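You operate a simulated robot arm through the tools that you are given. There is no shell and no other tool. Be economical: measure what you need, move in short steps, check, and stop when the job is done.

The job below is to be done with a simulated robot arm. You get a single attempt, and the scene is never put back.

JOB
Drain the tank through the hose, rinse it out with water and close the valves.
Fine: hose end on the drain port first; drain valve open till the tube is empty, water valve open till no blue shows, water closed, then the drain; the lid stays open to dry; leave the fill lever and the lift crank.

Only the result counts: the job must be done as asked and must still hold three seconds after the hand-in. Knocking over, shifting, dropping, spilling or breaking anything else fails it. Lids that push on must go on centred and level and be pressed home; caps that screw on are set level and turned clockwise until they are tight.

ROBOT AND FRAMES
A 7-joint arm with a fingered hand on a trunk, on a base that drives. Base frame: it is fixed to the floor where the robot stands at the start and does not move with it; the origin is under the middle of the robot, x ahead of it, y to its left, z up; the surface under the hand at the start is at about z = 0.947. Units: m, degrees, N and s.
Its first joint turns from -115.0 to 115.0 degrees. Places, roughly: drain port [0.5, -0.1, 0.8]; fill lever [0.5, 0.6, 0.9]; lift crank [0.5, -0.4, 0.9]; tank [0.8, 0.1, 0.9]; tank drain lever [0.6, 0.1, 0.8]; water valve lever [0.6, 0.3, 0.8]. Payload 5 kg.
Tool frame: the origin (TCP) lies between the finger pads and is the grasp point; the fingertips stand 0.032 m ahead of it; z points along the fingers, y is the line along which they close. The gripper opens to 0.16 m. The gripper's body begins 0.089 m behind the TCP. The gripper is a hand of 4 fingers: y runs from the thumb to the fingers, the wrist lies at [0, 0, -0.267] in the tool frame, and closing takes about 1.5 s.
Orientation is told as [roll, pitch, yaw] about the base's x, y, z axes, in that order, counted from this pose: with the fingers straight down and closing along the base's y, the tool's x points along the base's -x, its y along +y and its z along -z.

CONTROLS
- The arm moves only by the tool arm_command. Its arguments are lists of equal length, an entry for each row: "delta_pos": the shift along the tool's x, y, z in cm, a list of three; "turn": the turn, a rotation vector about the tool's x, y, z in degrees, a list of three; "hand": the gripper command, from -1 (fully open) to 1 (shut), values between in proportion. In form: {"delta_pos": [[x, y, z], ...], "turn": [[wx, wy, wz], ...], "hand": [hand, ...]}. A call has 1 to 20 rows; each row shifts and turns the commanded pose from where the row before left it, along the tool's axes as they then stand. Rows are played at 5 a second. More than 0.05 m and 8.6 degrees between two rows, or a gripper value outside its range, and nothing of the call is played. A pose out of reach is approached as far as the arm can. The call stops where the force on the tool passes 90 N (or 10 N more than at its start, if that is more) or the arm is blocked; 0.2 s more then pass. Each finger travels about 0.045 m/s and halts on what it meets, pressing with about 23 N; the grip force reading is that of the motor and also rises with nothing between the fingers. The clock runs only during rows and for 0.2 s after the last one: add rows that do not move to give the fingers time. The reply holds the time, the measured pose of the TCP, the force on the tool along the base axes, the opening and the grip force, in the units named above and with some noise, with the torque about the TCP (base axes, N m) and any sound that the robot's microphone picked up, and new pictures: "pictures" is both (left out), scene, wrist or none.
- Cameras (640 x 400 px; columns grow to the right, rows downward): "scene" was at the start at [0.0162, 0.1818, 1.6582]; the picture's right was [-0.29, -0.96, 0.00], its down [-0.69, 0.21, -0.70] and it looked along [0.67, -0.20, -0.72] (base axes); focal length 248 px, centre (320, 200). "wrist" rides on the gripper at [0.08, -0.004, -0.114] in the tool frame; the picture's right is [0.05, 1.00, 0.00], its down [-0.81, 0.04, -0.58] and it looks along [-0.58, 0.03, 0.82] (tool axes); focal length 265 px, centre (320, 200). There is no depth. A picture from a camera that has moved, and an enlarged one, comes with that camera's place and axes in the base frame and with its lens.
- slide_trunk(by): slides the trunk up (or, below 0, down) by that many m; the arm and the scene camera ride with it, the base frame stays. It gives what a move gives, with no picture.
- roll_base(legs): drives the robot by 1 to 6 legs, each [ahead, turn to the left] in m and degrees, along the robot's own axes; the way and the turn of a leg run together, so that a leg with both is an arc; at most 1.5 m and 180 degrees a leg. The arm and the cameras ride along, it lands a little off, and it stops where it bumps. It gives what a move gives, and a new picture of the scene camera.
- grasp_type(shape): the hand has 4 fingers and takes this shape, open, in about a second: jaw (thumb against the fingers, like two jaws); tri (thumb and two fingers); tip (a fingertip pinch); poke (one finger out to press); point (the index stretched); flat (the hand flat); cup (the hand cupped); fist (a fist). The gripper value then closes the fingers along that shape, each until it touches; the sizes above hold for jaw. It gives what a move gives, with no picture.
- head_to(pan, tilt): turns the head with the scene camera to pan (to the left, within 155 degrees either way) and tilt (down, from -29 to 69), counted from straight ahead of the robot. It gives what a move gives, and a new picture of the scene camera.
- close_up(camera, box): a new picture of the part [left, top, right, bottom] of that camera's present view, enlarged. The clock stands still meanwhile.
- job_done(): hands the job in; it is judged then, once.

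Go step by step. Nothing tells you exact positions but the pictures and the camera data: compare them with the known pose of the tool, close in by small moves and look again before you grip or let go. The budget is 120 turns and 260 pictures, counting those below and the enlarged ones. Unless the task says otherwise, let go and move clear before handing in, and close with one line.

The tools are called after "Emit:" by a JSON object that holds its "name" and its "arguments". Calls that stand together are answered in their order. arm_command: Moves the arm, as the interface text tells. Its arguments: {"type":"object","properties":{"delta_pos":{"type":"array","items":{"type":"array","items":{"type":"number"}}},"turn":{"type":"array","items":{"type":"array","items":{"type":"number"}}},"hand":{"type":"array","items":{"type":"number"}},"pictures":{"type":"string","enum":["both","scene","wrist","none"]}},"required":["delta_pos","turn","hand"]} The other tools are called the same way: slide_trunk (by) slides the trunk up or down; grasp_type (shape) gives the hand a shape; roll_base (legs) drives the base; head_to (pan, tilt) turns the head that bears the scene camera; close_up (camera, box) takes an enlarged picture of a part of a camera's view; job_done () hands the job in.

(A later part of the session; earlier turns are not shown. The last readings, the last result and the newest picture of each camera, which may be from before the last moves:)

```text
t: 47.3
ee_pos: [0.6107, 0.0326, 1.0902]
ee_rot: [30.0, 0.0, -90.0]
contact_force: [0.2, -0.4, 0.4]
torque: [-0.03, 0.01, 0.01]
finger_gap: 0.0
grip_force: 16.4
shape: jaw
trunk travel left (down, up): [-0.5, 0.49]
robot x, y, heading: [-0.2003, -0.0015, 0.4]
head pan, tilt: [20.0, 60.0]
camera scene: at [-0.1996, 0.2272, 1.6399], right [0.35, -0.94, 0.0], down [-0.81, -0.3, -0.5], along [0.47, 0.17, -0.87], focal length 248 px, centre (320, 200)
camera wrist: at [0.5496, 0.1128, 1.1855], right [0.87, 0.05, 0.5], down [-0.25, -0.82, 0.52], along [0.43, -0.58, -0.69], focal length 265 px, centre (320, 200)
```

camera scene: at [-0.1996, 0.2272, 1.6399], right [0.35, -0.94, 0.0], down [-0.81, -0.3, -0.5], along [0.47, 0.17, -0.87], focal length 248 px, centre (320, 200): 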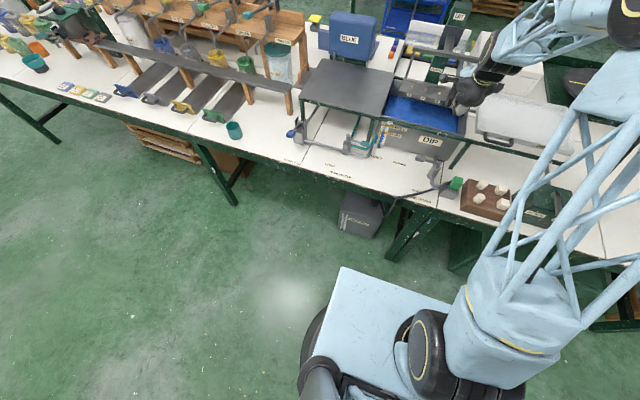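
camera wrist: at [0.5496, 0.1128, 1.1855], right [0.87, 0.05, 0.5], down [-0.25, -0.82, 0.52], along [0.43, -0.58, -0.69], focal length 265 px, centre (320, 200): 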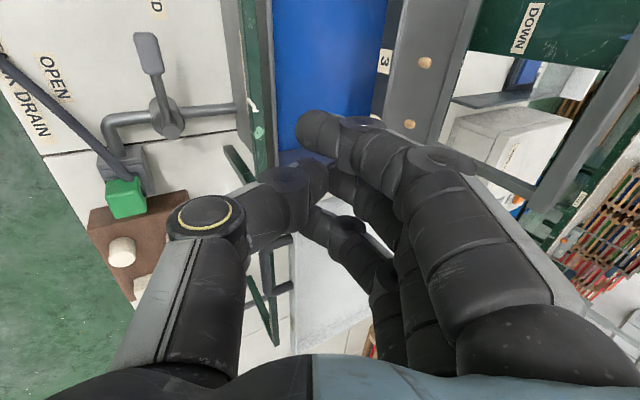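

Closed jaw ready. Moving the comb so that the outermost (-y) finger lies behind the handle, still above the rail, and checking.

Emit:
{"name": "arm_command", "arguments": {"delta_pos": [[2.55, -2.63, 1.95], [2.55, -2.63, 1.95], [2.55, -2.63, 1.95], [0, 0, 0]], "turn": [[0, 0, 0], [0, 0, 0], [0, 0, 0], [0, 0, 0]], "hand": [1, 1, 1, 1]}}

Emit:
{"name": "close_up", "arguments": {"camera": "scene", "box": [370, 100, 498, 180]}}

Emit:
{"name": "close_up", "arguments": {"camera": "wrist", "box": [100, 60, 420, 260]}}

```text
t: 48.3
ee_pos: [0.5701, 0.1102, 0.9993]
ee_rot: [29.9, -0.1, -90.1]
contact_force: [0.6, -0.1, 0.3]
torque: [0.03, -0.02, 0.0]
finger_gap: 0.0
grip_force: 22.9
shape: jaw
trunk travel left (down, up): [-0.5, 0.49]
robot x, y, heading: [-0.1969, 0.0025, 0.2]
head pan, tilt: [20.0, 60.0]
camera scene: at [-0.1994, 0.2275, 1.6399], right [0.35, -0.94, 0.0], down [-0.81, -0.3, -0.5], along [0.47, 0.17, -0.87], focal length 248 px, centre (320, 200)
camera wrist: at [0.5088, 0.1916, 1.0948], right [0.86, 0.05, 0.5], down [-0.25, -0.82, 0.52], along [0.43, -0.58, -0.69], focal length 265 px, centre (320, 200)
```

scene: 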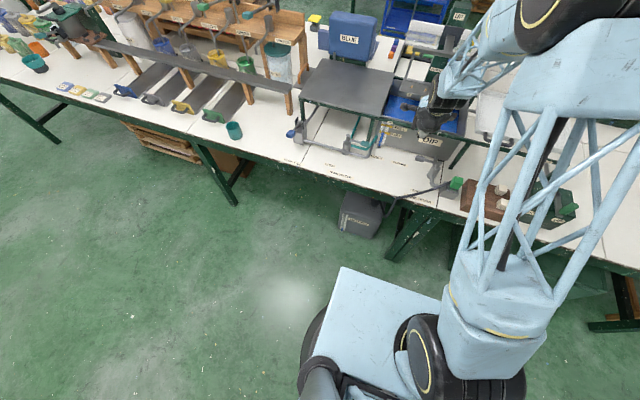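
wrist: 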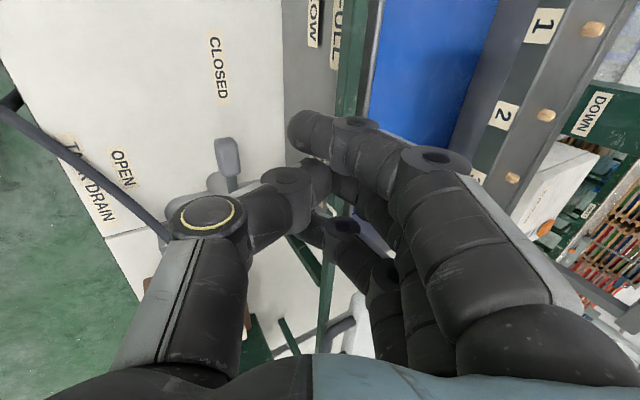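

```text
5.00 times, centred on (434, 140) of scene
camera zoom: at [-0.1994, 0.2275, 1.6399], right [0.35, -0.94, 0.0], down [-0.81, -0.3, -0.5], along [0.47, 0.17, -0.87], focal length 1238 px, centre (-250, 500)
```

zoom: 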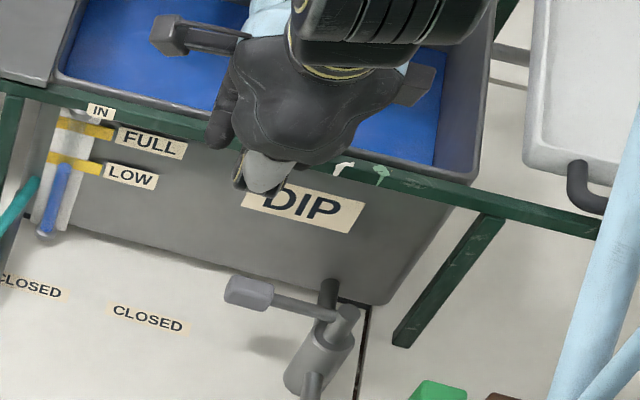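

```text
2.00 times, centred on (260, 160) of wrist
camera zoom: at [0.5088, 0.1916, 1.0948], right [0.86, 0.05, 0.5], down [-0.25, -0.82, 0.52], along [0.43, -0.58, -0.69], focal length 531 px, centre (440, 280)
```

zoom: 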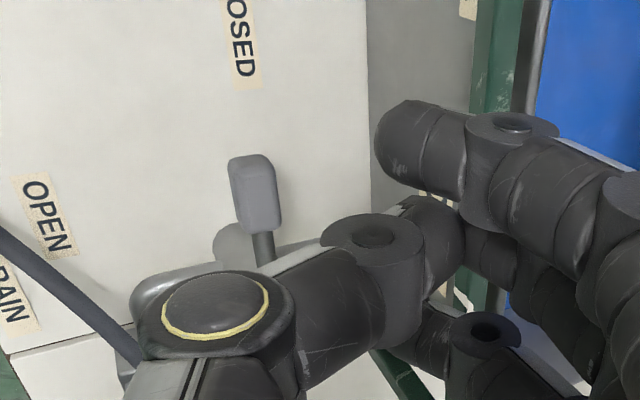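

Clearances look fine: thumb stays beyond the handle's end. Lowering behind the handle.

Emit:
{"name": "arm_command", "arguments": {"delta_pos": [[0, -1.35, 3.1], [0, -1.69, 2.92], [0, -1.69, 2.92], [0, -1.69, 2.92], [0, 0, 0]], "turn": [[0, 0, 0], [0, 0, 0], [0, 0, 0], [0, 0, 0], [0, 0, 0]], "hand": [1, 1, 1, 1, 1]}}

Emit:
{"name": "close_up", "arguments": {"camera": "scene", "box": [370, 100, 498, 180]}}

Emit:
{"name": "close_up", "arguments": {"camera": "wrist", "box": [100, 60, 420, 260]}}

```text
t: 49.5
ee_pos: [0.5711, 0.1083, 0.8657]
ee_rot: [30.1, 0.1, -90.0]
contact_force: [0.9, -0.1, -0.4]
torque: [-0.01, 0.0, 0.03]
finger_gap: 0.0001
grip_force: 22.3
shape: jaw
trunk travel left (down, up): [-0.5, 0.49]
robot x, y, heading: [-0.2001, -0.0005, 0.1]
head pan, tilt: [20.0, 60.0]
camera scene: at [-0.1993, 0.2274, 1.6398], right [0.35, -0.94, 0.0], down [-0.81, -0.3, -0.5], along [0.47, 0.17, -0.87], focal length 248 px, centre (320, 200)
camera wrist: at [0.5107, 0.1892, 0.9615], right [0.87, 0.05, 0.5], down [-0.25, -0.82, 0.52], along [0.43, -0.58, -0.69], focal length 265 px, centre (320, 200)
```

scene: 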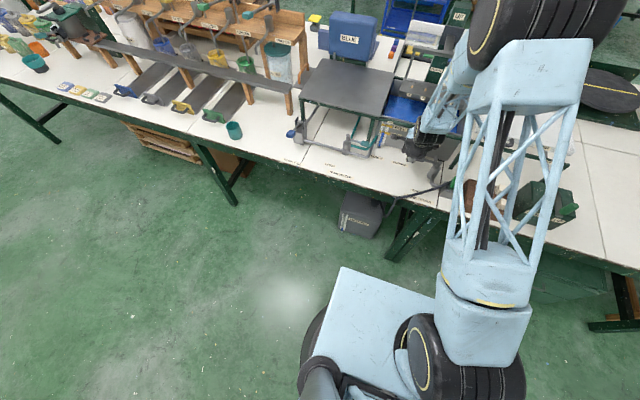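
wrist: 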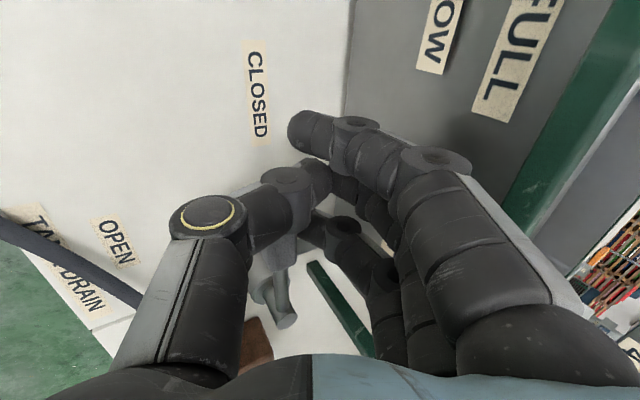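

```text
5.00 times, centred on (434, 140) of scene
camera zoom: at [-0.1993, 0.2274, 1.6398], right [0.35, -0.94, 0.0], down [-0.81, -0.3, -0.5], along [0.47, 0.17, -0.87], focal length 1238 px, centre (-250, 500)
```

zoom: 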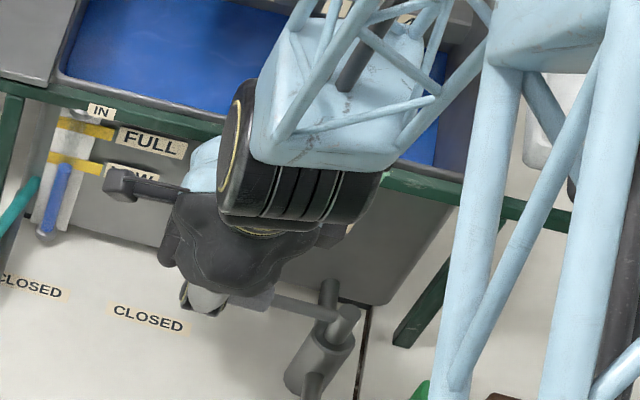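

```text
2.00 times, centred on (260, 160) of wrist
camera zoom: at [0.5107, 0.1892, 0.9615], right [0.87, 0.05, 0.5], down [-0.25, -0.82, 0.52], along [0.43, -0.58, -0.69], focal length 531 px, centre (440, 280)
```

zoom: 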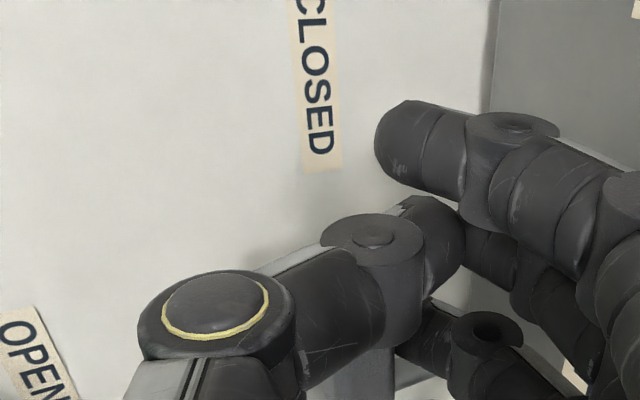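

The handle is now between the finger comb and the thumb side. Sweeping the first half of the arc slowly.

Emit:
{"name": "arm_command", "arguments": {"delta_pos": [[0.2, -0.83, -0.48], [0.2, -0.83, -0.48], [0, -0.83, -0.48], [-0.1, -0.83, -0.48], [-0.3, -0.8, -0.46], [-0.3, -0.8, -0.46], [0, 0, 0]], "turn": [[0, 0, 0], [0, 0, 0], [0, 0, 0], [0, 0, 0], [0, 0, 0], [0, 0, 0], [0, 0, 0]], "hand": [1, 1, 1, 1, 1, 1, 1]}}

Emit:
{"name": "close_up", "arguments": {"camera": "scene", "box": [370, 100, 498, 180]}}

Emit:
{"name": "close_up", "arguments": {"camera": "wrist", "box": [100, 100, 420, 300]}}

```text
t: 51.1
ee_pos: [0.5157, 0.1047, 0.8644]
ee_rot: [29.9, 0.0, -89.9]
contact_force: [1.1, -0.1, 0.5]
torque: [0.01, -0.02, 0.03]
finger_gap: 0.0001
grip_force: 22.4
shape: jaw
trunk travel left (down, up): [-0.5, 0.49]
robot x, y, heading: [-0.1997, -0.0033, 0.4]
head pan, tilt: [20.0, 60.0]
camera scene: at [-0.1997, 0.2273, 1.6399], right [0.35, -0.94, 0.0], down [-0.81, -0.3, -0.5], along [0.47, 0.17, -0.87], focal length 248 px, centre (320, 200)
camera wrist: at [0.4551, 0.1862, 0.9609], right [0.87, 0.05, 0.5], down [-0.25, -0.82, 0.52], along [0.43, -0.58, -0.69], focal length 265 px, centre (320, 200)
```

scene: 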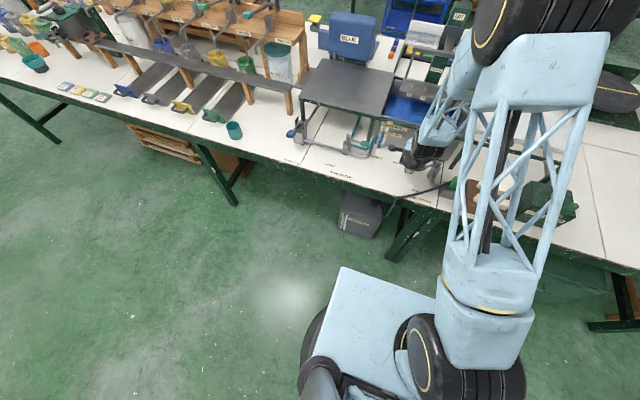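
wrist: 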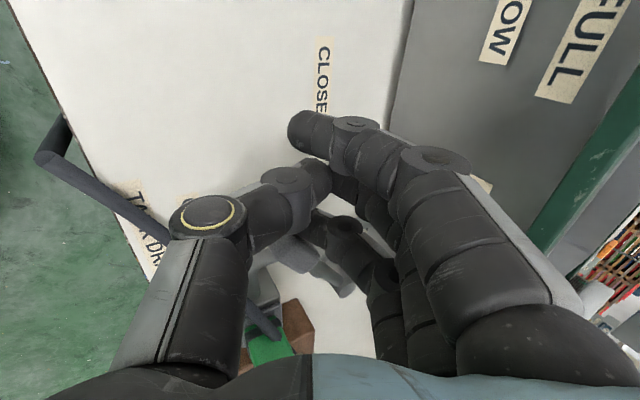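

```text
5.00 times, centred on (434, 140) of scene
camera zoom: at [-0.1997, 0.2273, 1.6399], right [0.35, -0.94, 0.0], down [-0.81, -0.3, -0.5], along [0.47, 0.17, -0.87], focal length 1238 px, centre (-250, 500)
```

zoom: 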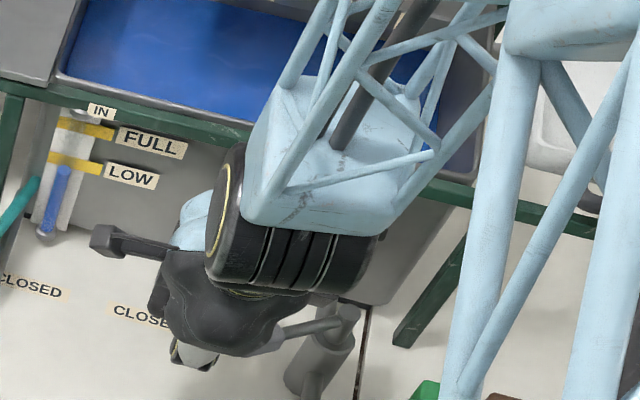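

```text
2.00 times, centred on (260, 200) of wrist
camera zoom: at [0.4551, 0.1862, 0.9609], right [0.87, 0.05, 0.5], down [-0.25, -0.82, 0.52], along [0.43, -0.58, -0.69], focal length 531 px, centre (440, 200)
```

zoom: 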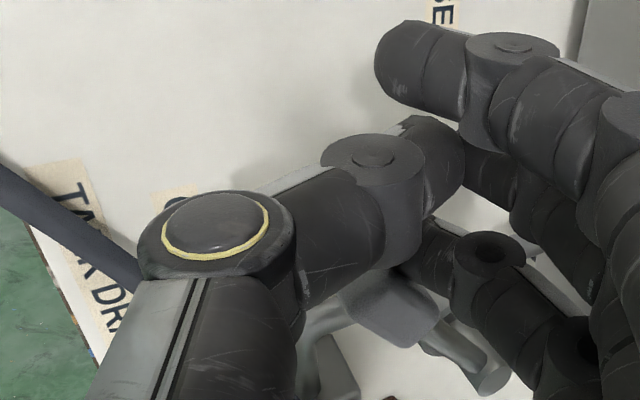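

The lever turns easily. Continuing the arc toward OPEN.

Emit:
{"name": "arm_command", "arguments": {"delta_pos": [[-0.5, -0.7, -0.4], [-0.55, -0.7, -0.4], [-0.7, -0.57, -0.33], [-0.75, -0.57, -0.33], [-0.8, -0.4, -0.23], [0, 0, 0]], "turn": [[0, 0, 0], [0, 0, 0], [0, 0, 0], [0, 0, 0], [0, 0, 0], [0, 0, 0]], "hand": [1, 1, 1, 1, 1, 1]}}

Emit:
{"name": "close_up", "arguments": {"camera": "scene", "box": [370, 110, 498, 190]}}

Emit:
{"name": "close_up", "arguments": {"camera": "wrist", "box": [160, 160, 400, 310]}}

```text
t: 52.5
ee_pos: [0.4811, 0.0735, 0.8642]
ee_rot: [30.1, 0.0, -90.1]
contact_force: [1.1, 0.6, -0.5]
torque: [0.02, 0.01, 0.02]
finger_gap: 0.0
grip_force: 22.8
shape: jaw
trunk travel left (down, up): [-0.5, 0.49]
robot x, y, heading: [-0.2007, -0.0042, 0.5]
head pan, tilt: [20.0, 60.0]
camera scene: at [-0.1996, 0.2273, 1.6398], right [0.35, -0.94, 0.0], down [-0.81, -0.3, -0.5], along [0.47, 0.17, -0.87], focal length 248 px, centre (320, 200)
camera wrist: at [0.4202, 0.1537, 0.9598], right [0.87, 0.05, 0.5], down [-0.25, -0.82, 0.52], along [0.43, -0.58, -0.69], focal length 265 px, centre (320, 200)
```

scene: 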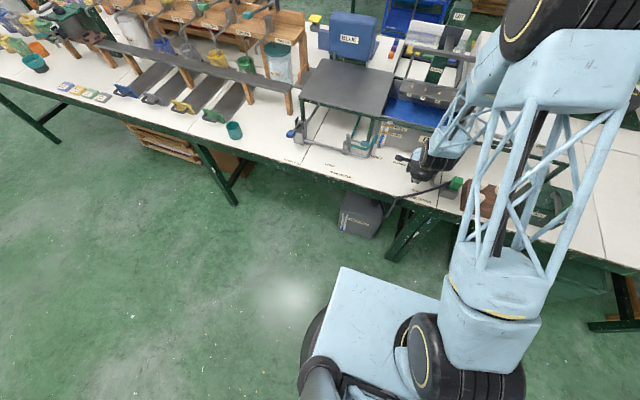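
wrist: 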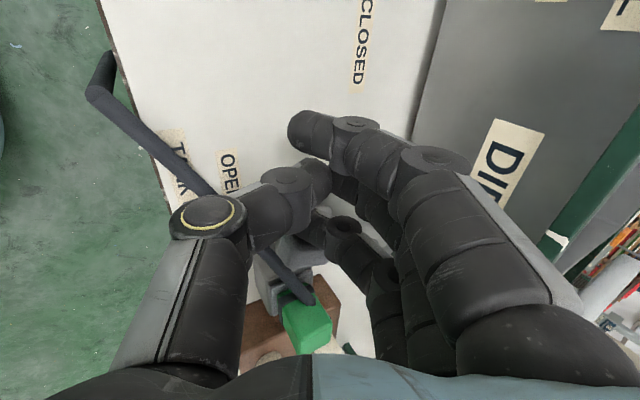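

```text
5.00 times, centred on (434, 150) of scene
camera zoom: at [-0.1996, 0.2273, 1.6398], right [0.35, -0.94, 0.0], down [-0.81, -0.3, -0.5], along [0.47, 0.17, -0.87], focal length 1238 px, centre (-250, 450)
```

zoom: 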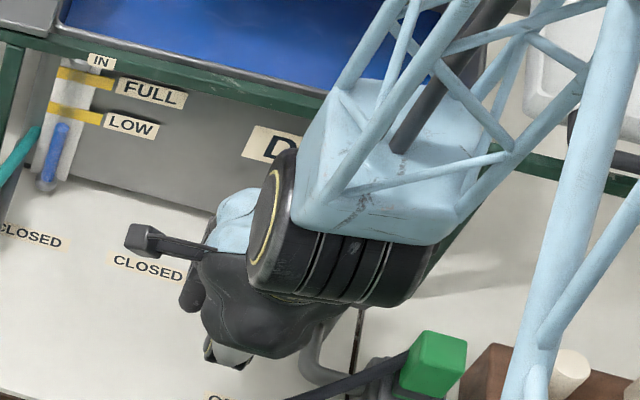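

```text
2.67 times, centred on (280, 235) of wrist
camera zoom: at [0.4202, 0.1537, 0.9598], right [0.87, 0.05, 0.5], down [-0.25, -0.82, 0.52], along [0.43, -0.58, -0.69], focal length 708 px, centre (427, 107)
```

zoom: 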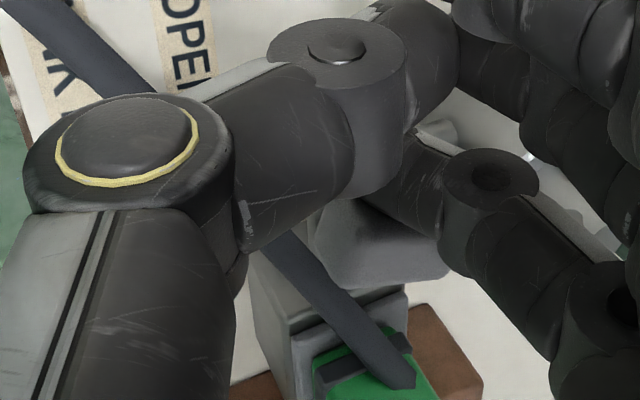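

Handle is about three-quarters round. A bit further, toward -y.

Emit:
{"name": "arm_command", "arguments": {"delta_pos": [[-0.6, -0.25, -0.14], [-0.6, -0.1, -0.06], [-0.5, 0, 0], [-0.5, 0, 0], [0, 0, 0]], "turn": [[0, 0, 0], [0, 0, 0], [0, 0, 0], [0, 0, 0], [0, 0, 0]], "hand": [1, 1, 1, 1, 1], "pictures": "none"}}

Emit:
{"name": "close_up", "arguments": {"camera": "wrist", "box": [160, 160, 400, 310]}}

Emit:
{"name": "close_up", "arguments": {"camera": "scene", "box": [370, 110, 498, 190]}}

```text
t: 53.7
ee_pos: [0.477, 0.0505, 0.8636]
ee_rot: [30.0, 0.0, -90.0]
contact_force: [-1.0, -0.2, 0.1]
torque: [0.0, -0.06, 0.04]
finger_gap: 0.0
grip_force: 23.1
shape: jaw
trunk travel left (down, up): [-0.5, 0.49]
robot x, y, heading: [-0.2019, 0.0014, 0.2]
head pan, tilt: [20.0, 60.0]
```

```text
2.67 times, centred on (280, 235) of wrist
camera zoom: at [0.4162, 0.1323, 0.9591], right [0.86, 0.05, 0.5], down [-0.25, -0.82, 0.52], along [0.43, -0.58, -0.69], focal length 708 px, centre (427, 107)
```

zoom: 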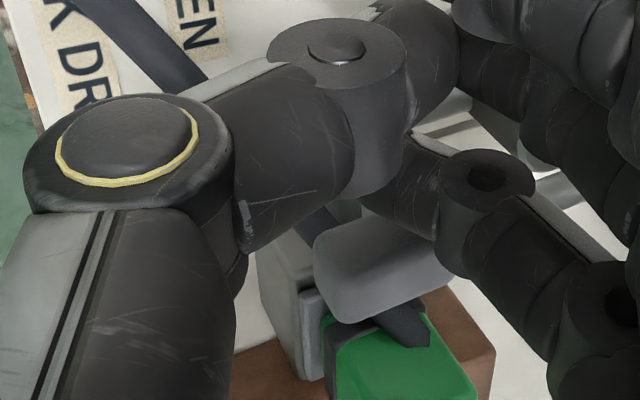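

```text
5.00 times, centred on (434, 150) of scene
camera zoom: at [-0.1996, 0.2272, 1.6399], right [0.35, -0.94, 0.0], down [-0.81, -0.3, -0.5], along [0.47, 0.17, -0.87], focal length 1238 px, centre (-250, 450)
```

zoom: 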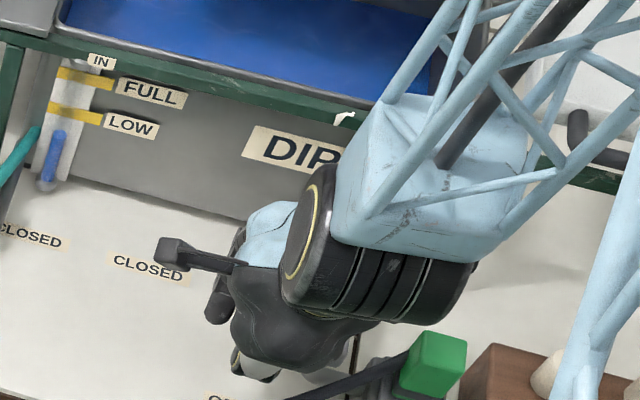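

The lever should now be near the OPEN direction. I'll lift the hand straight up and look at the lever and gauge.

Emit:
{"name": "arm_command", "arguments": {"delta_pos": [[0.3, 0, 0], [1, 2, -3.46], [1, 2, -3.46], [2, 1, -1.73], [3, 0, 0], [0, 0, 0]], "turn": [[0, 0, 0], [0, 0, 0], [0, 0, 0], [0, 0, 0], [0, 0, 0], [0, 0, 0]], "hand": [1, 1, 1, 1, 1, 1]}}

Emit:
{"name": "close_up", "arguments": {"camera": "wrist", "box": [60, 100, 380, 300]}}

Emit:
{"name": "close_up", "arguments": {"camera": "scene", "box": [340, 110, 500, 210]}}

```text
t: 55.1
ee_pos: [0.4753, 0.1247, 0.9647]
ee_rot: [30.1, 0.1, -90.0]
contact_force: [-0.9, -0.3, -0.7]
torque: [-0.04, -0.02, -0.01]
finger_gap: 0.0
grip_force: 22.2
shape: jaw
trunk travel left (down, up): [-0.5, 0.49]
robot x, y, heading: [-0.201, -0.0017, 0.7]
head pan, tilt: [20.0, 60.0]
camera scene: at [-0.1996, 0.2276, 1.6398], right [0.35, -0.94, 0.0], down [-0.81, -0.3, -0.5], along [0.47, 0.17, -0.87], focal length 248 px, centre (320, 200)
camera wrist: at [0.414, 0.2057, 1.0602], right [0.87, 0.05, 0.5], down [-0.25, -0.82, 0.52], along [0.43, -0.58, -0.69], focal length 265 px, centre (320, 200)
```

scene: 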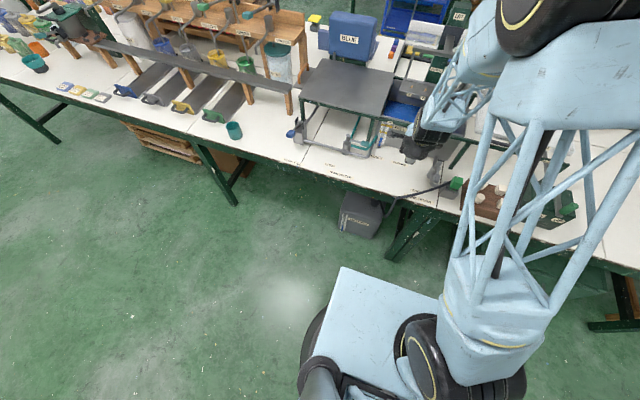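
wrist: 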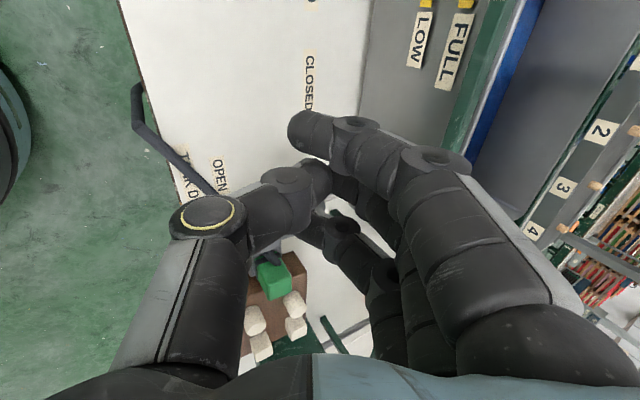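

```text
2.00 times, centred on (220, 200) of wrist
camera zoom: at [0.414, 0.2057, 1.0602], right [0.87, 0.05, 0.5], down [-0.25, -0.82, 0.52], along [0.43, -0.58, -0.69], focal length 531 px, centre (520, 200)
```

zoom: 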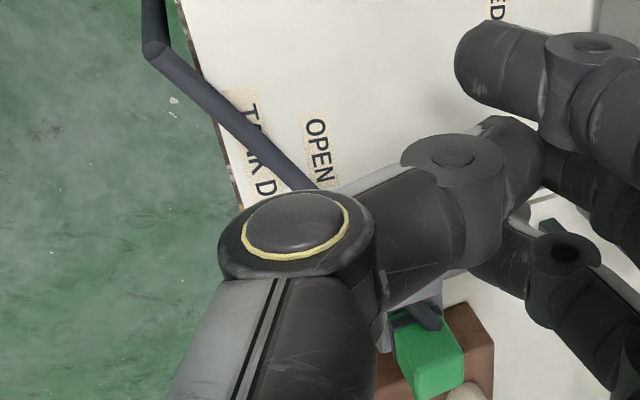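

```text
4.00 times, centred on (420, 160) of scene
camera zoom: at [-0.1996, 0.2276, 1.6398], right [0.35, -0.94, 0.0], down [-0.81, -0.3, -0.5], along [0.47, 0.17, -0.87], focal length 990 px, centre (-80, 360)
```

zoom: 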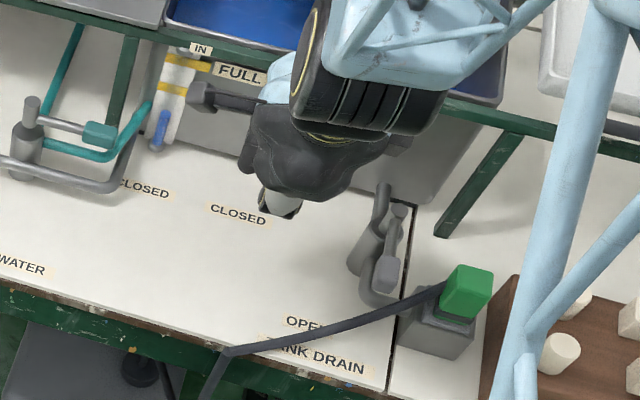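

The lever now points straight toward the robot (OPEN) and the tank's blue level is dropping. While it drains, I'll move to the water valve (stem ≈ (0.56, 0.384), teal handle pointing -y) and check the gauge.

Emit:
{"name": "arm_command", "arguments": {"delta_pos": [[3.5, 0.78, -0.36], [3.5, 0.78, -0.36], [3.5, 0.78, -0.36], [3.5, 0.78, -0.36], [3.5, 0.78, -0.36], [0, 0, 0], [0, 0, 0], [0, 0, 0]], "turn": [[0, 0, 0], [0, 0, 0], [0, 0, 0], [0, 0, 0], [0, 0, 0], [0, 0, 0], [0, 0, 0], [0, 0, 0]], "hand": [0.5, 0, -0.25, -0.25, -0.25, -0.25, -0.25, -0.25]}}

Emit:
{"name": "close_up", "arguments": {"camera": "scene", "box": [280, 90, 440, 190]}}

Emit:
{"name": "close_up", "arguments": {"camera": "wrist", "box": [160, 0, 480, 200]}}

```text
t: 56.9
ee_pos: [0.503, 0.2984, 1.0018]
ee_rot: [30.0, 0.0, -89.9]
contact_force: [0.4, 0.4, 0.3]
torque: [-0.04, -0.01, -0.02]
finger_gap: 0.0995
grip_force: 0.1
shape: jaw
trunk travel left (down, up): [-0.5, 0.49]
robot x, y, heading: [-0.2008, -0.0009, 0.5]
head pan, tilt: [20.0, 60.0]
camera scene: at [-0.1997, 0.2276, 1.6398], right [0.35, -0.94, 0.0], down [-0.81, -0.3, -0.5], along [0.47, 0.17, -0.87], focal length 248 px, centre (320, 200)
camera wrist: at [0.4423, 0.3792, 1.0979], right [0.87, 0.05, 0.5], down [-0.25, -0.82, 0.52], along [0.43, -0.58, -0.69], focal length 265 px, centre (320, 200)
```

scene: 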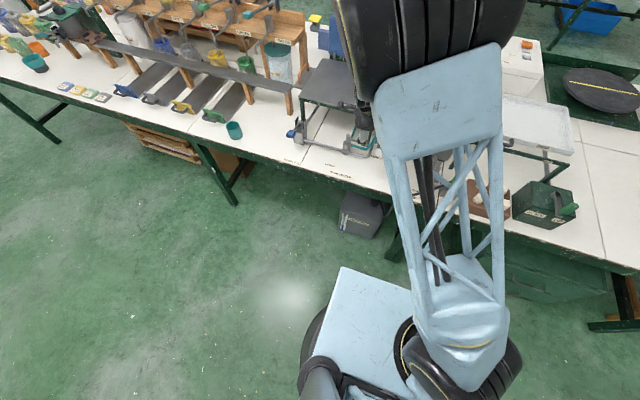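
wrist: 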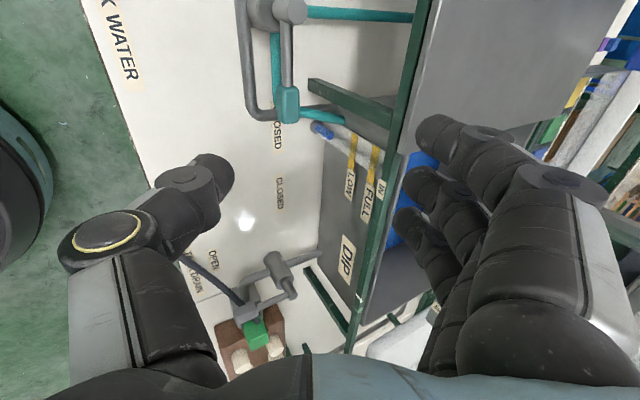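

```text
4.00 times, centred on (360, 140) of scene
camera zoom: at [-0.1997, 0.2276, 1.6398], right [0.35, -0.94, 0.0], down [-0.81, -0.3, -0.5], along [0.47, 0.17, -0.87], focal length 990 px, centre (160, 440)
```

zoom: 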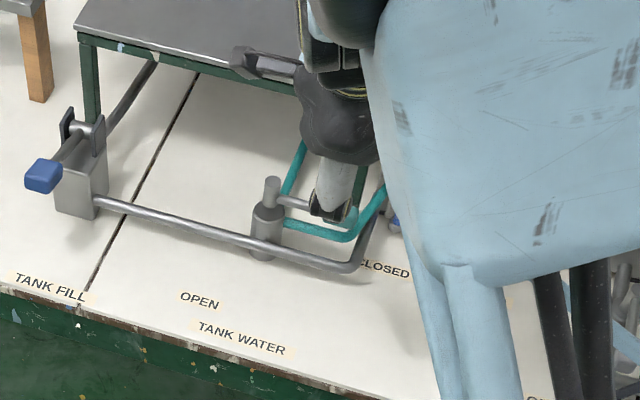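

```text
2.00 times, centred on (320, 100) of wrist
camera zoom: at [0.4423, 0.3792, 1.0979], right [0.87, 0.05, 0.5], down [-0.25, -0.82, 0.52], along [0.43, -0.58, -0.69], focal length 531 px, centre (320, 400)
```

zoom: 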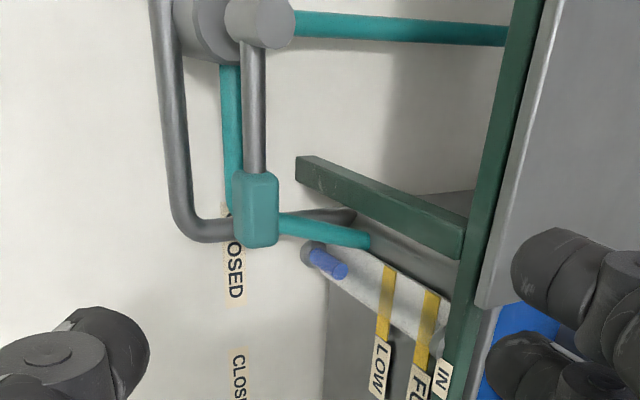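

Handle at (0.55, 0.306), stem at (0.553, 0.382); the stand's leg is behind at x 0.62. The gauge shows only a little blue left; waiting for it to empty.

Emit:
{"name": "arm_command", "arguments": {"delta_pos": [[0, 0, 0], [0, 0, 0], [0, 0, 0], [0, 0, 0], [0, 0, 0], [0, 0, 0], [0, 0, 0], [0, 0, 0], [0, 0, 0], [0, 0, 0], [0, 0, 0], [0, 0, 0], [0, 0, 0], [0, 0, 0], [0, 0, 0], [0, 0, 0], [0, 0, 0], [0, 0, 0], [0, 0, 0], [0, 0, 0]], "turn": [[0, 0, 0], [0, 0, 0], [0, 0, 0], [0, 0, 0], [0, 0, 0], [0, 0, 0], [0, 0, 0], [0, 0, 0], [0, 0, 0], [0, 0, 0], [0, 0, 0], [0, 0, 0], [0, 0, 0], [0, 0, 0], [0, 0, 0], [0, 0, 0], [0, 0, 0], [0, 0, 0], [0, 0, 0], [0, 0, 0]], "hand": [-0.25, -0.25, -0.25, -0.25, -0.25, -0.25, -0.25, -0.25, -0.25, -0.25, -0.25, -0.25, -0.25, -0.25, -0.25, -0.25, -0.25, -0.25, -0.25, -0.25], "pictures": "none"}}

Emit:
{"name": "close_up", "arguments": {"camera": "wrist", "box": [290, 90, 450, 190]}}

```text
t: 61.1
ee_pos: [0.504, 0.2976, 1.0013]
ee_rot: [30.0, 0.0, -89.9]
contact_force: [0.0, -0.5, -0.3]
torque: [0.0, 0.01, -0.02]
finger_gap: 0.0993
grip_force: 0.0
shape: jaw
trunk travel left (down, up): [-0.5, 0.49]
robot x, y, heading: [-0.2005, 0.0049, 0.5]
head pan, tilt: [20.0, 60.0]
```

```text
4.00 times, centred on (370, 140) of wrist
camera zoom: at [0.4423, 0.379, 1.0979], right [0.87, 0.05, 0.5], down [-0.25, -0.82, 0.52], along [0.43, -0.58, -0.69], focal length 1062 px, centre (120, 440)
```

zoom: 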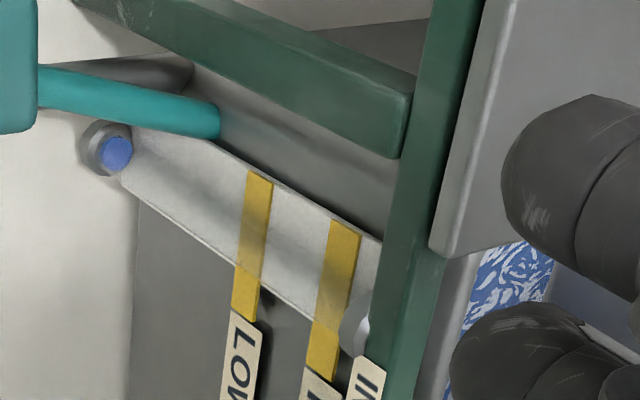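

The tube is nearly empty (a blue spot remains at the bottom) and the tank floor shows only residue. Waiting a bit more.

Emit:
{"name": "arm_command", "arguments": {"delta_pos": [[0, 0, 0], [0, 0, 0], [0, 0, 0], [0, 0, 0], [0, 0, 0], [0, 0, 0], [0, 0, 0], [0, 0, 0], [0, 0, 0], [0, 0, 0], [0, 0, 0], [0, 0, 0], [0, 0, 0], [0, 0, 0], [0, 0, 0], [0, 0, 0], [0, 0, 0], [0, 0, 0], [0, 0, 0], [0, 0, 0]], "turn": [[0, 0, 0], [0, 0, 0], [0, 0, 0], [0, 0, 0], [0, 0, 0], [0, 0, 0], [0, 0, 0], [0, 0, 0], [0, 0, 0], [0, 0, 0], [0, 0, 0], [0, 0, 0], [0, 0, 0], [0, 0, 0], [0, 0, 0], [0, 0, 0], [0, 0, 0], [0, 0, 0], [0, 0, 0], [0, 0, 0]], "hand": [-0.25, -0.25, -0.25, -0.25, -0.25, -0.25, -0.25, -0.25, -0.25, -0.25, -0.25, -0.25, -0.25, -0.25, -0.25, -0.25, -0.25, -0.25, -0.25, -0.25], "pictures": "none"}}

Emit:
{"name": "close_up", "arguments": {"camera": "wrist", "box": [290, 90, 450, 190]}}

```text
t: 65.3
ee_pos: [0.5021, 0.2977, 1.002]
ee_rot: [30.0, 0.1, -90.0]
contact_force: [0.0, 0.0, -0.8]
torque: [-0.02, 0.0, -0.02]
finger_gap: 0.0996
grip_force: 0.0
shape: jaw
trunk travel left (down, up): [-0.5, 0.49]
robot x, y, heading: [-0.2016, 0.0003, 0.5]
head pan, tilt: [20.0, 60.0]
```

```text
4.00 times, centred on (370, 140) of wrist
camera zoom: at [0.4423, 0.379, 1.0979], right [0.87, 0.05, 0.5], down [-0.25, -0.82, 0.52], along [0.43, -0.58, -0.69], focal length 1062 px, centre (120, 440)
```

zoom: 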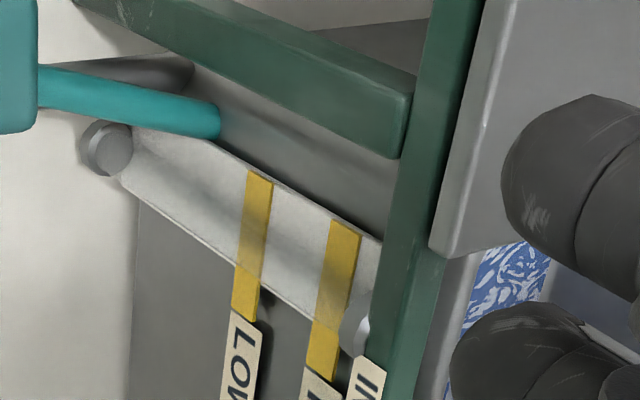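

The tube is empty. Now lowering the open jaw so the three fingers go behind the teal handle, with the thumb well in front.

Emit:
{"name": "arm_command", "arguments": {"delta_pos": [[0.6, 0.95, 0.55], [0, -1.9, 3.27], [0, -1.9, 3.27], [0, -1.9, 3.27], [0, 0, 0]], "turn": [[0, 0, 0], [0, 0, 0], [0, 0, 0], [0, 0, 0], [0, 0, 0]], "hand": [-0.25, -0.25, -0.25, -0.25, -0.25]}}

Emit:
{"name": "close_up", "arguments": {"camera": "wrist", "box": [200, 0, 520, 200]}}

Emit:
{"name": "close_up", "arguments": {"camera": "scene", "box": [280, 90, 440, 190]}}

```text
t: 66.5
ee_pos: [0.5126, 0.3058, 0.8878]
ee_rot: [30.0, 0.0, -89.9]
contact_force: [0.7, -0.6, 0.1]
torque: [-0.01, 0.0, 0.0]
finger_gap: 0.0993
grip_force: 0.1
shape: jaw
trunk travel left (down, up): [-0.5, 0.49]
robot x, y, heading: [-0.1965, -0.0024, 0.3]
head pan, tilt: [20.0, 60.0]
camera scene: at [-0.1994, 0.2276, 1.6398], right [0.35, -0.94, 0.0], down [-0.81, -0.3, -0.5], along [0.47, 0.17, -0.87], focal length 248 px, centre (320, 200)
camera wrist: at [0.4517, 0.387, 0.9837], right [0.87, 0.05, 0.5], down [-0.25, -0.82, 0.52], along [0.43, -0.58, -0.69], focal length 265 px, centre (320, 200)
```

scene: 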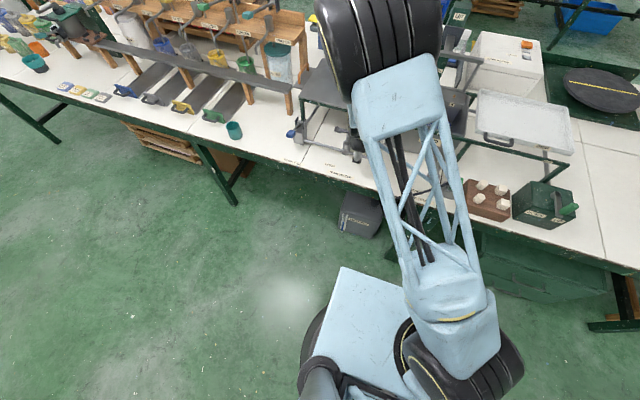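
wrist: 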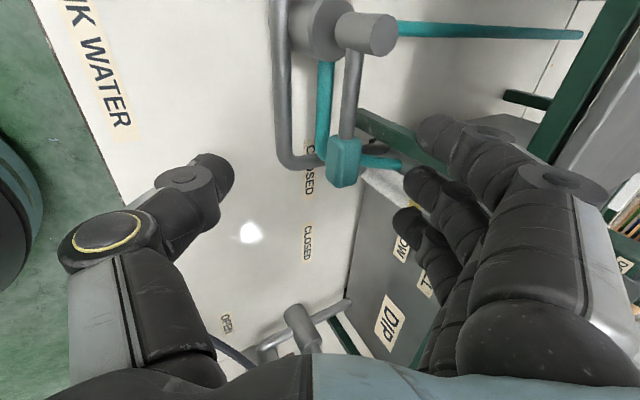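

```text
2.00 times, centred on (360, 100) of wrist
camera zoom: at [0.4517, 0.387, 0.9837], right [0.87, 0.05, 0.5], down [-0.25, -0.82, 0.52], along [0.43, -0.58, -0.69], focal length 531 px, centre (240, 400)
```

zoom: 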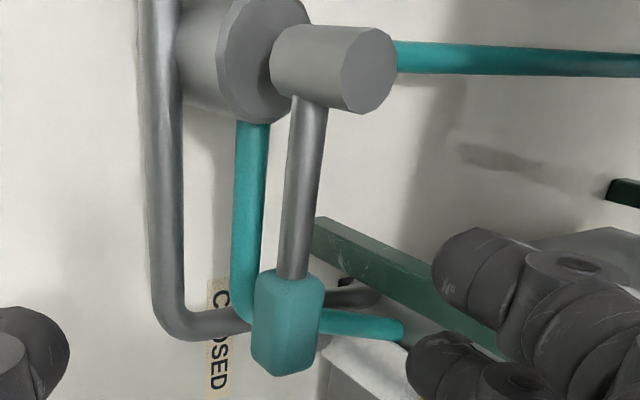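

```text
4.00 times, centred on (360, 140) of scene
camera zoom: at [-0.1994, 0.2276, 1.6398], right [0.35, -0.94, 0.0], down [-0.81, -0.3, -0.5], along [0.47, 0.17, -0.87], focal length 990 px, centre (160, 440)
```

zoom: 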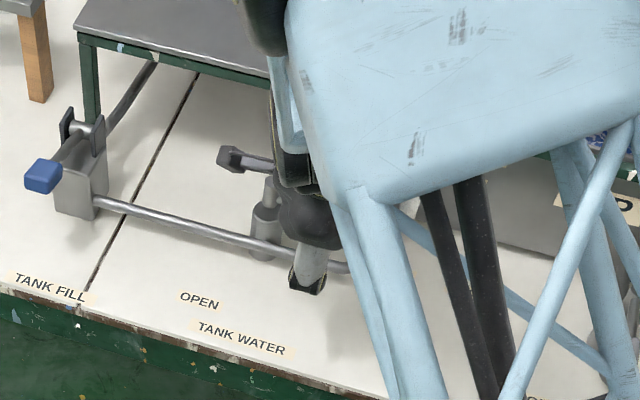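

The fingers are behind the handle line; a teal pipe rises just behind it, so I'll shift slightly +y to straddle it and lower the last 4 cm in small steps watching for force.

Emit:
{"name": "arm_command", "arguments": {"delta_pos": [[0.3, -0.75, 1.0], [0.3, -0.7, 1.02], [0, -0.35, 0.6], [0, -0.3, 0.52], [0, 0, 0]], "turn": [[0, 0, 0], [0, 0, 0], [0, 0, 0], [0, 0, 0], [0, 0, 0]], "hand": [-0.25, -0.25, -0.25, -0.25, -0.25], "pictures": "none"}}

Emit:
{"name": "close_up", "arguments": {"camera": "wrist", "box": [280, 50, 520, 200]}}

```text
t: 67.7
ee_pos: [0.5116, 0.3119, 0.8489]
ee_rot: [30.0, 0.1, -90.1]
contact_force: [0.0, -1.0, 0.0]
torque: [0.01, -0.02, 0.02]
finger_gap: 0.0993
grip_force: 0.1
shape: jaw
trunk travel left (down, up): [-0.5, 0.49]
robot x, y, heading: [-0.1948, -0.0037, 0.3]
head pan, tilt: [20.0, 60.0]
```

```text
2.67 times, centred on (400, 125) of wrist
camera zoom: at [0.4507, 0.3922, 0.945], right [0.86, 0.05, 0.5], down [-0.25, -0.82, 0.52], along [0.43, -0.58, -0.69], focal length 708 px, centre (107, 400)
```

zoom: 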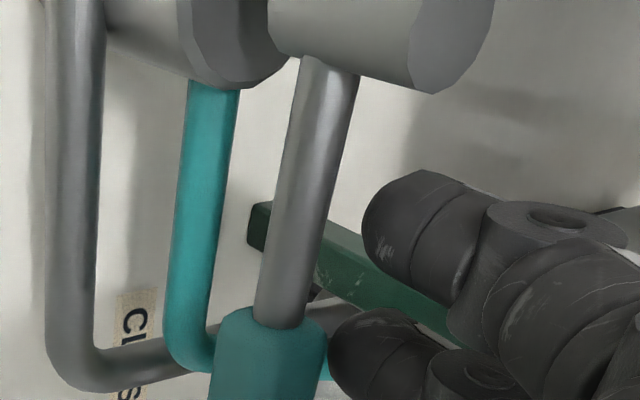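

No contact, index behind the lever rod and middle finger behind the handle. Starting the sweep toward OPEN.

Emit:
{"name": "arm_command", "arguments": {"delta_pos": [[-0.5, -0.78, -0.45], [-0.5, -0.78, -0.45], [0, -0.56, -0.33], [0, -0.56, -0.33], [0.15, -0.54, -0.31], [0.15, -0.54, -0.31], [0, 0, 0]], "turn": [[0, 0, 0], [0, 0, 0], [0, 0, 0], [0, 0, 0], [0, 0, 0], [0, 0, 0], [0, 0, 0]], "hand": [-0.25, -0.25, -0.25, -0.25, -0.25, -0.25, -0.25], "pictures": "none"}}

Emit:
{"name": "close_up", "arguments": {"camera": "wrist", "box": [200, 0, 520, 200]}}

```text
t: 69.3
ee_pos: [0.4666, 0.3034, 0.8487]
ee_rot: [30.1, 0.0, -90.0]
contact_force: [1.4, 1.3, 2.9]
torque: [0.04, -0.17, 0.01]
finger_gap: 0.1013
grip_force: 0.0
shape: jaw
trunk travel left (down, up): [-0.5, 0.49]
robot x, y, heading: [-0.2007, 0.0007, 0.2]
head pan, tilt: [20.0, 60.0]
```

```text
2.00 times, centred on (360, 100) of wrist
camera zoom: at [0.4063, 0.3845, 0.9448], right [0.86, 0.05, 0.5], down [-0.25, -0.82, 0.52], along [0.43, -0.58, -0.69], focal length 531 px, centre (240, 400)
```

zoom: 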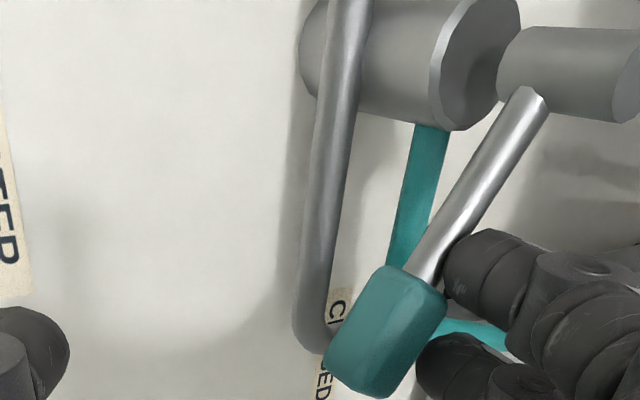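

It follows nicely (~35°). Continuing.

Emit:
{"name": "arm_command", "arguments": {"delta_pos": [[0.38, -0.44, -0.25], [0.38, -0.44, -0.25], [0.45, -0.4, -0.23], [0.45, -0.4, -0.23], [0.55, -0.29, -0.17], [0.55, -0.29, -0.17], [0, 0, 0]], "turn": [[0, 0, 0], [0, 0, 0], [0, 0, 0], [0, 0, 0], [0, 0, 0], [0, 0, 0], [0, 0, 0]], "hand": [-0.25, -0.25, -0.25, -0.25, -0.25, -0.25, -0.25], "pictures": "none"}}

Emit:
{"name": "close_up", "arguments": {"camera": "wrist", "box": [200, 0, 520, 200]}}

```text
t: 70.9
ee_pos: [0.4397, 0.3323, 0.8493]
ee_rot: [29.9, -0.1, -90.0]
contact_force: [-0.1, -0.1, 2.7]
torque: [0.06, -0.08, -0.06]
finger_gap: 0.1011
grip_force: 0.0
shape: jaw
trunk travel left (down, up): [-0.5, 0.49]
robot x, y, heading: [-0.1998, 0.0013, 0.2]
head pan, tilt: [20.0, 60.0]
```

```text
2.00 times, centred on (360, 100) of wrist
camera zoom: at [0.3795, 0.4131, 0.9441], right [0.87, 0.05, 0.5], down [-0.25, -0.82, 0.52], along [0.43, -0.58, -0.69], focal length 531 px, centre (240, 400)
```

zoom: 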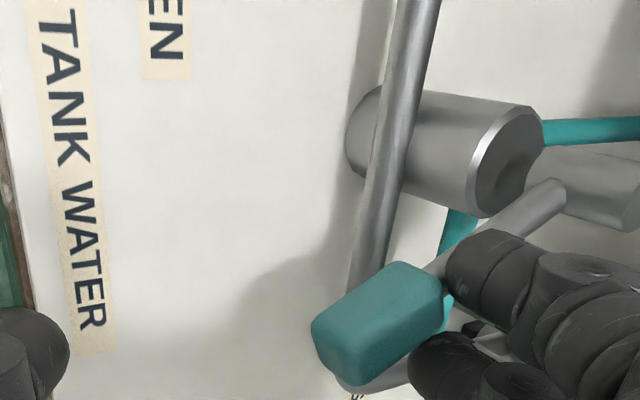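

About 68° turned; pushing another 2 cm toward +y.

Emit:
{"name": "arm_command", "arguments": {"delta_pos": [[0.5, -0.2, -0.12], [0.5, 0, 0], [0.5, 0, 0], [0.5, 0, 0], [0, 0, 0]], "turn": [[0, 0, 0], [0, 0, 0], [0, 0, 0], [0, 0, 0], [0, 0, 0]], "hand": [-0.25, -0.25, -0.25, -0.25, -0.25], "pictures": "none"}}

Emit:
{"name": "close_up", "arguments": {"camera": "wrist", "box": [200, 0, 520, 200]}}

```text
t: 72.1
ee_pos: [0.4394, 0.3529, 0.8492]
ee_rot: [30.0, -0.1, -89.9]
contact_force: [1.1, 1.3, 1.2]
torque: [0.07, -0.08, 0.07]
finger_gap: 0.1006
grip_force: 0.0
shape: jaw
trunk travel left (down, up): [-0.5, 0.49]
robot x, y, heading: [-0.1979, -0.0014, 0.2]
head pan, tilt: [20.0, 60.0]
```

```text
2.00 times, centred on (360, 100) of wrist
camera zoom: at [0.3777, 0.4341, 0.9447], right [0.86, 0.05, 0.5], down [-0.25, -0.82, 0.52], along [0.43, -0.58, -0.69], focal length 531 px, centre (240, 400)
```

zoom: 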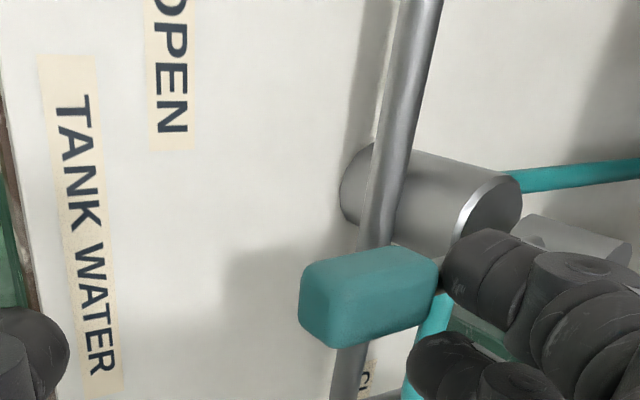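

The handle now points straight to the robot (OPEN). I'll nudge 2 mm more, lift away, and watch the tank rinse.

Emit:
{"name": "arm_command", "arguments": {"delta_pos": [[0.2, 0, 0], [-0.6, 0, 0], [-1, 1.5, -2.6], [-1, 1.5, -2.6], [-2, 1.5, -2.6], [-3, 1, -1.73], [0, 0, 0]], "turn": [[0, 0, 0], [0, 0, 0], [0, 0, 0], [0, 0, 0], [0, 0, 0], [0, 0, 0], [0, 0, 0]], "hand": [-0.25, -0.25, -0.25, -0.25, -0.25, -0.25, -0.25]}}

Emit:
{"name": "head_to", "arguments": {"pan": 0, "tilt": 50}}

```text
t: 73.7
ee_pos: [0.4392, 0.2766, 0.9584]
ee_rot: [29.9, 0.0, -89.9]
contact_force: [0.1, 0.3, 0.6]
torque: [-0.02, 0.02, -0.02]
finger_gap: 0.0998
grip_force: 0.0
shape: jaw
trunk travel left (down, up): [-0.5, 0.49]
robot x, y, heading: [-0.2008, -0.003, 0.2]
head pan, tilt: [20.0, 60.0]
camera scene: at [-0.1997, 0.2273, 1.6398], right [0.35, -0.94, 0.0], down [-0.81, -0.3, -0.5], along [0.47, 0.17, -0.87], focal length 248 px, centre (320, 200)
camera wrist: at [0.3778, 0.3575, 1.0545], right [0.87, 0.05, 0.5], down [-0.25, -0.82, 0.52], along [0.43, -0.58, -0.69], focal length 265 px, centre (320, 200)
```

scene: 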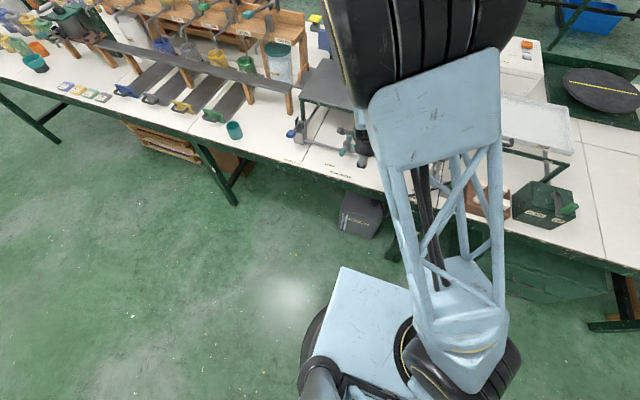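
wrist: 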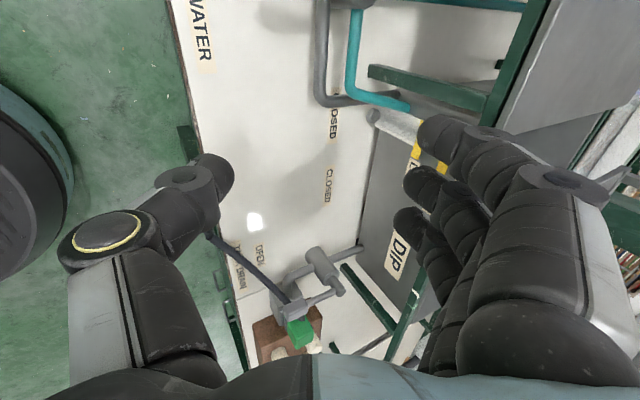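

```text
t: 74.5
ee_pos: [0.4387, 0.2773, 0.9594]
ee_rot: [30.1, 0.1, -90.1]
contact_force: [0.6, 0.6, 0.2]
torque: [-0.01, 0.01, 0.04]
finger_gap: 0.1
grip_force: 0.1
shape: jaw
trunk travel left (down, up): [-0.5, 0.49]
robot x, y, heading: [-0.1991, -0.0005, 0.5]
head pan, tilt: [0.0, 50.0]
camera scene: at [-0.1852, 0.2048, 1.6524], right [0.01, -1.0, 0.0], down [-0.77, -0.01, -0.64], along [0.64, 0.0, -0.77], focal length 248 px, centre (320, 200)
```

scene: 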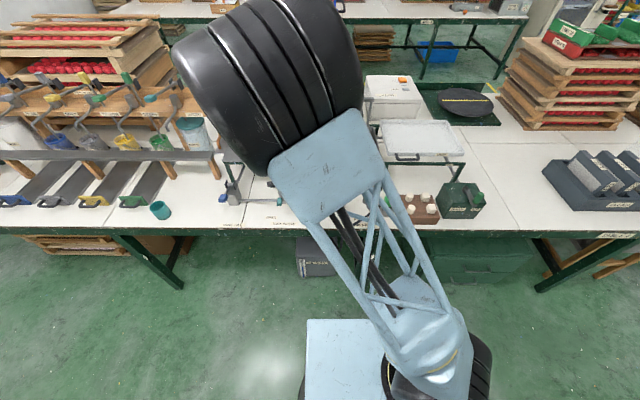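

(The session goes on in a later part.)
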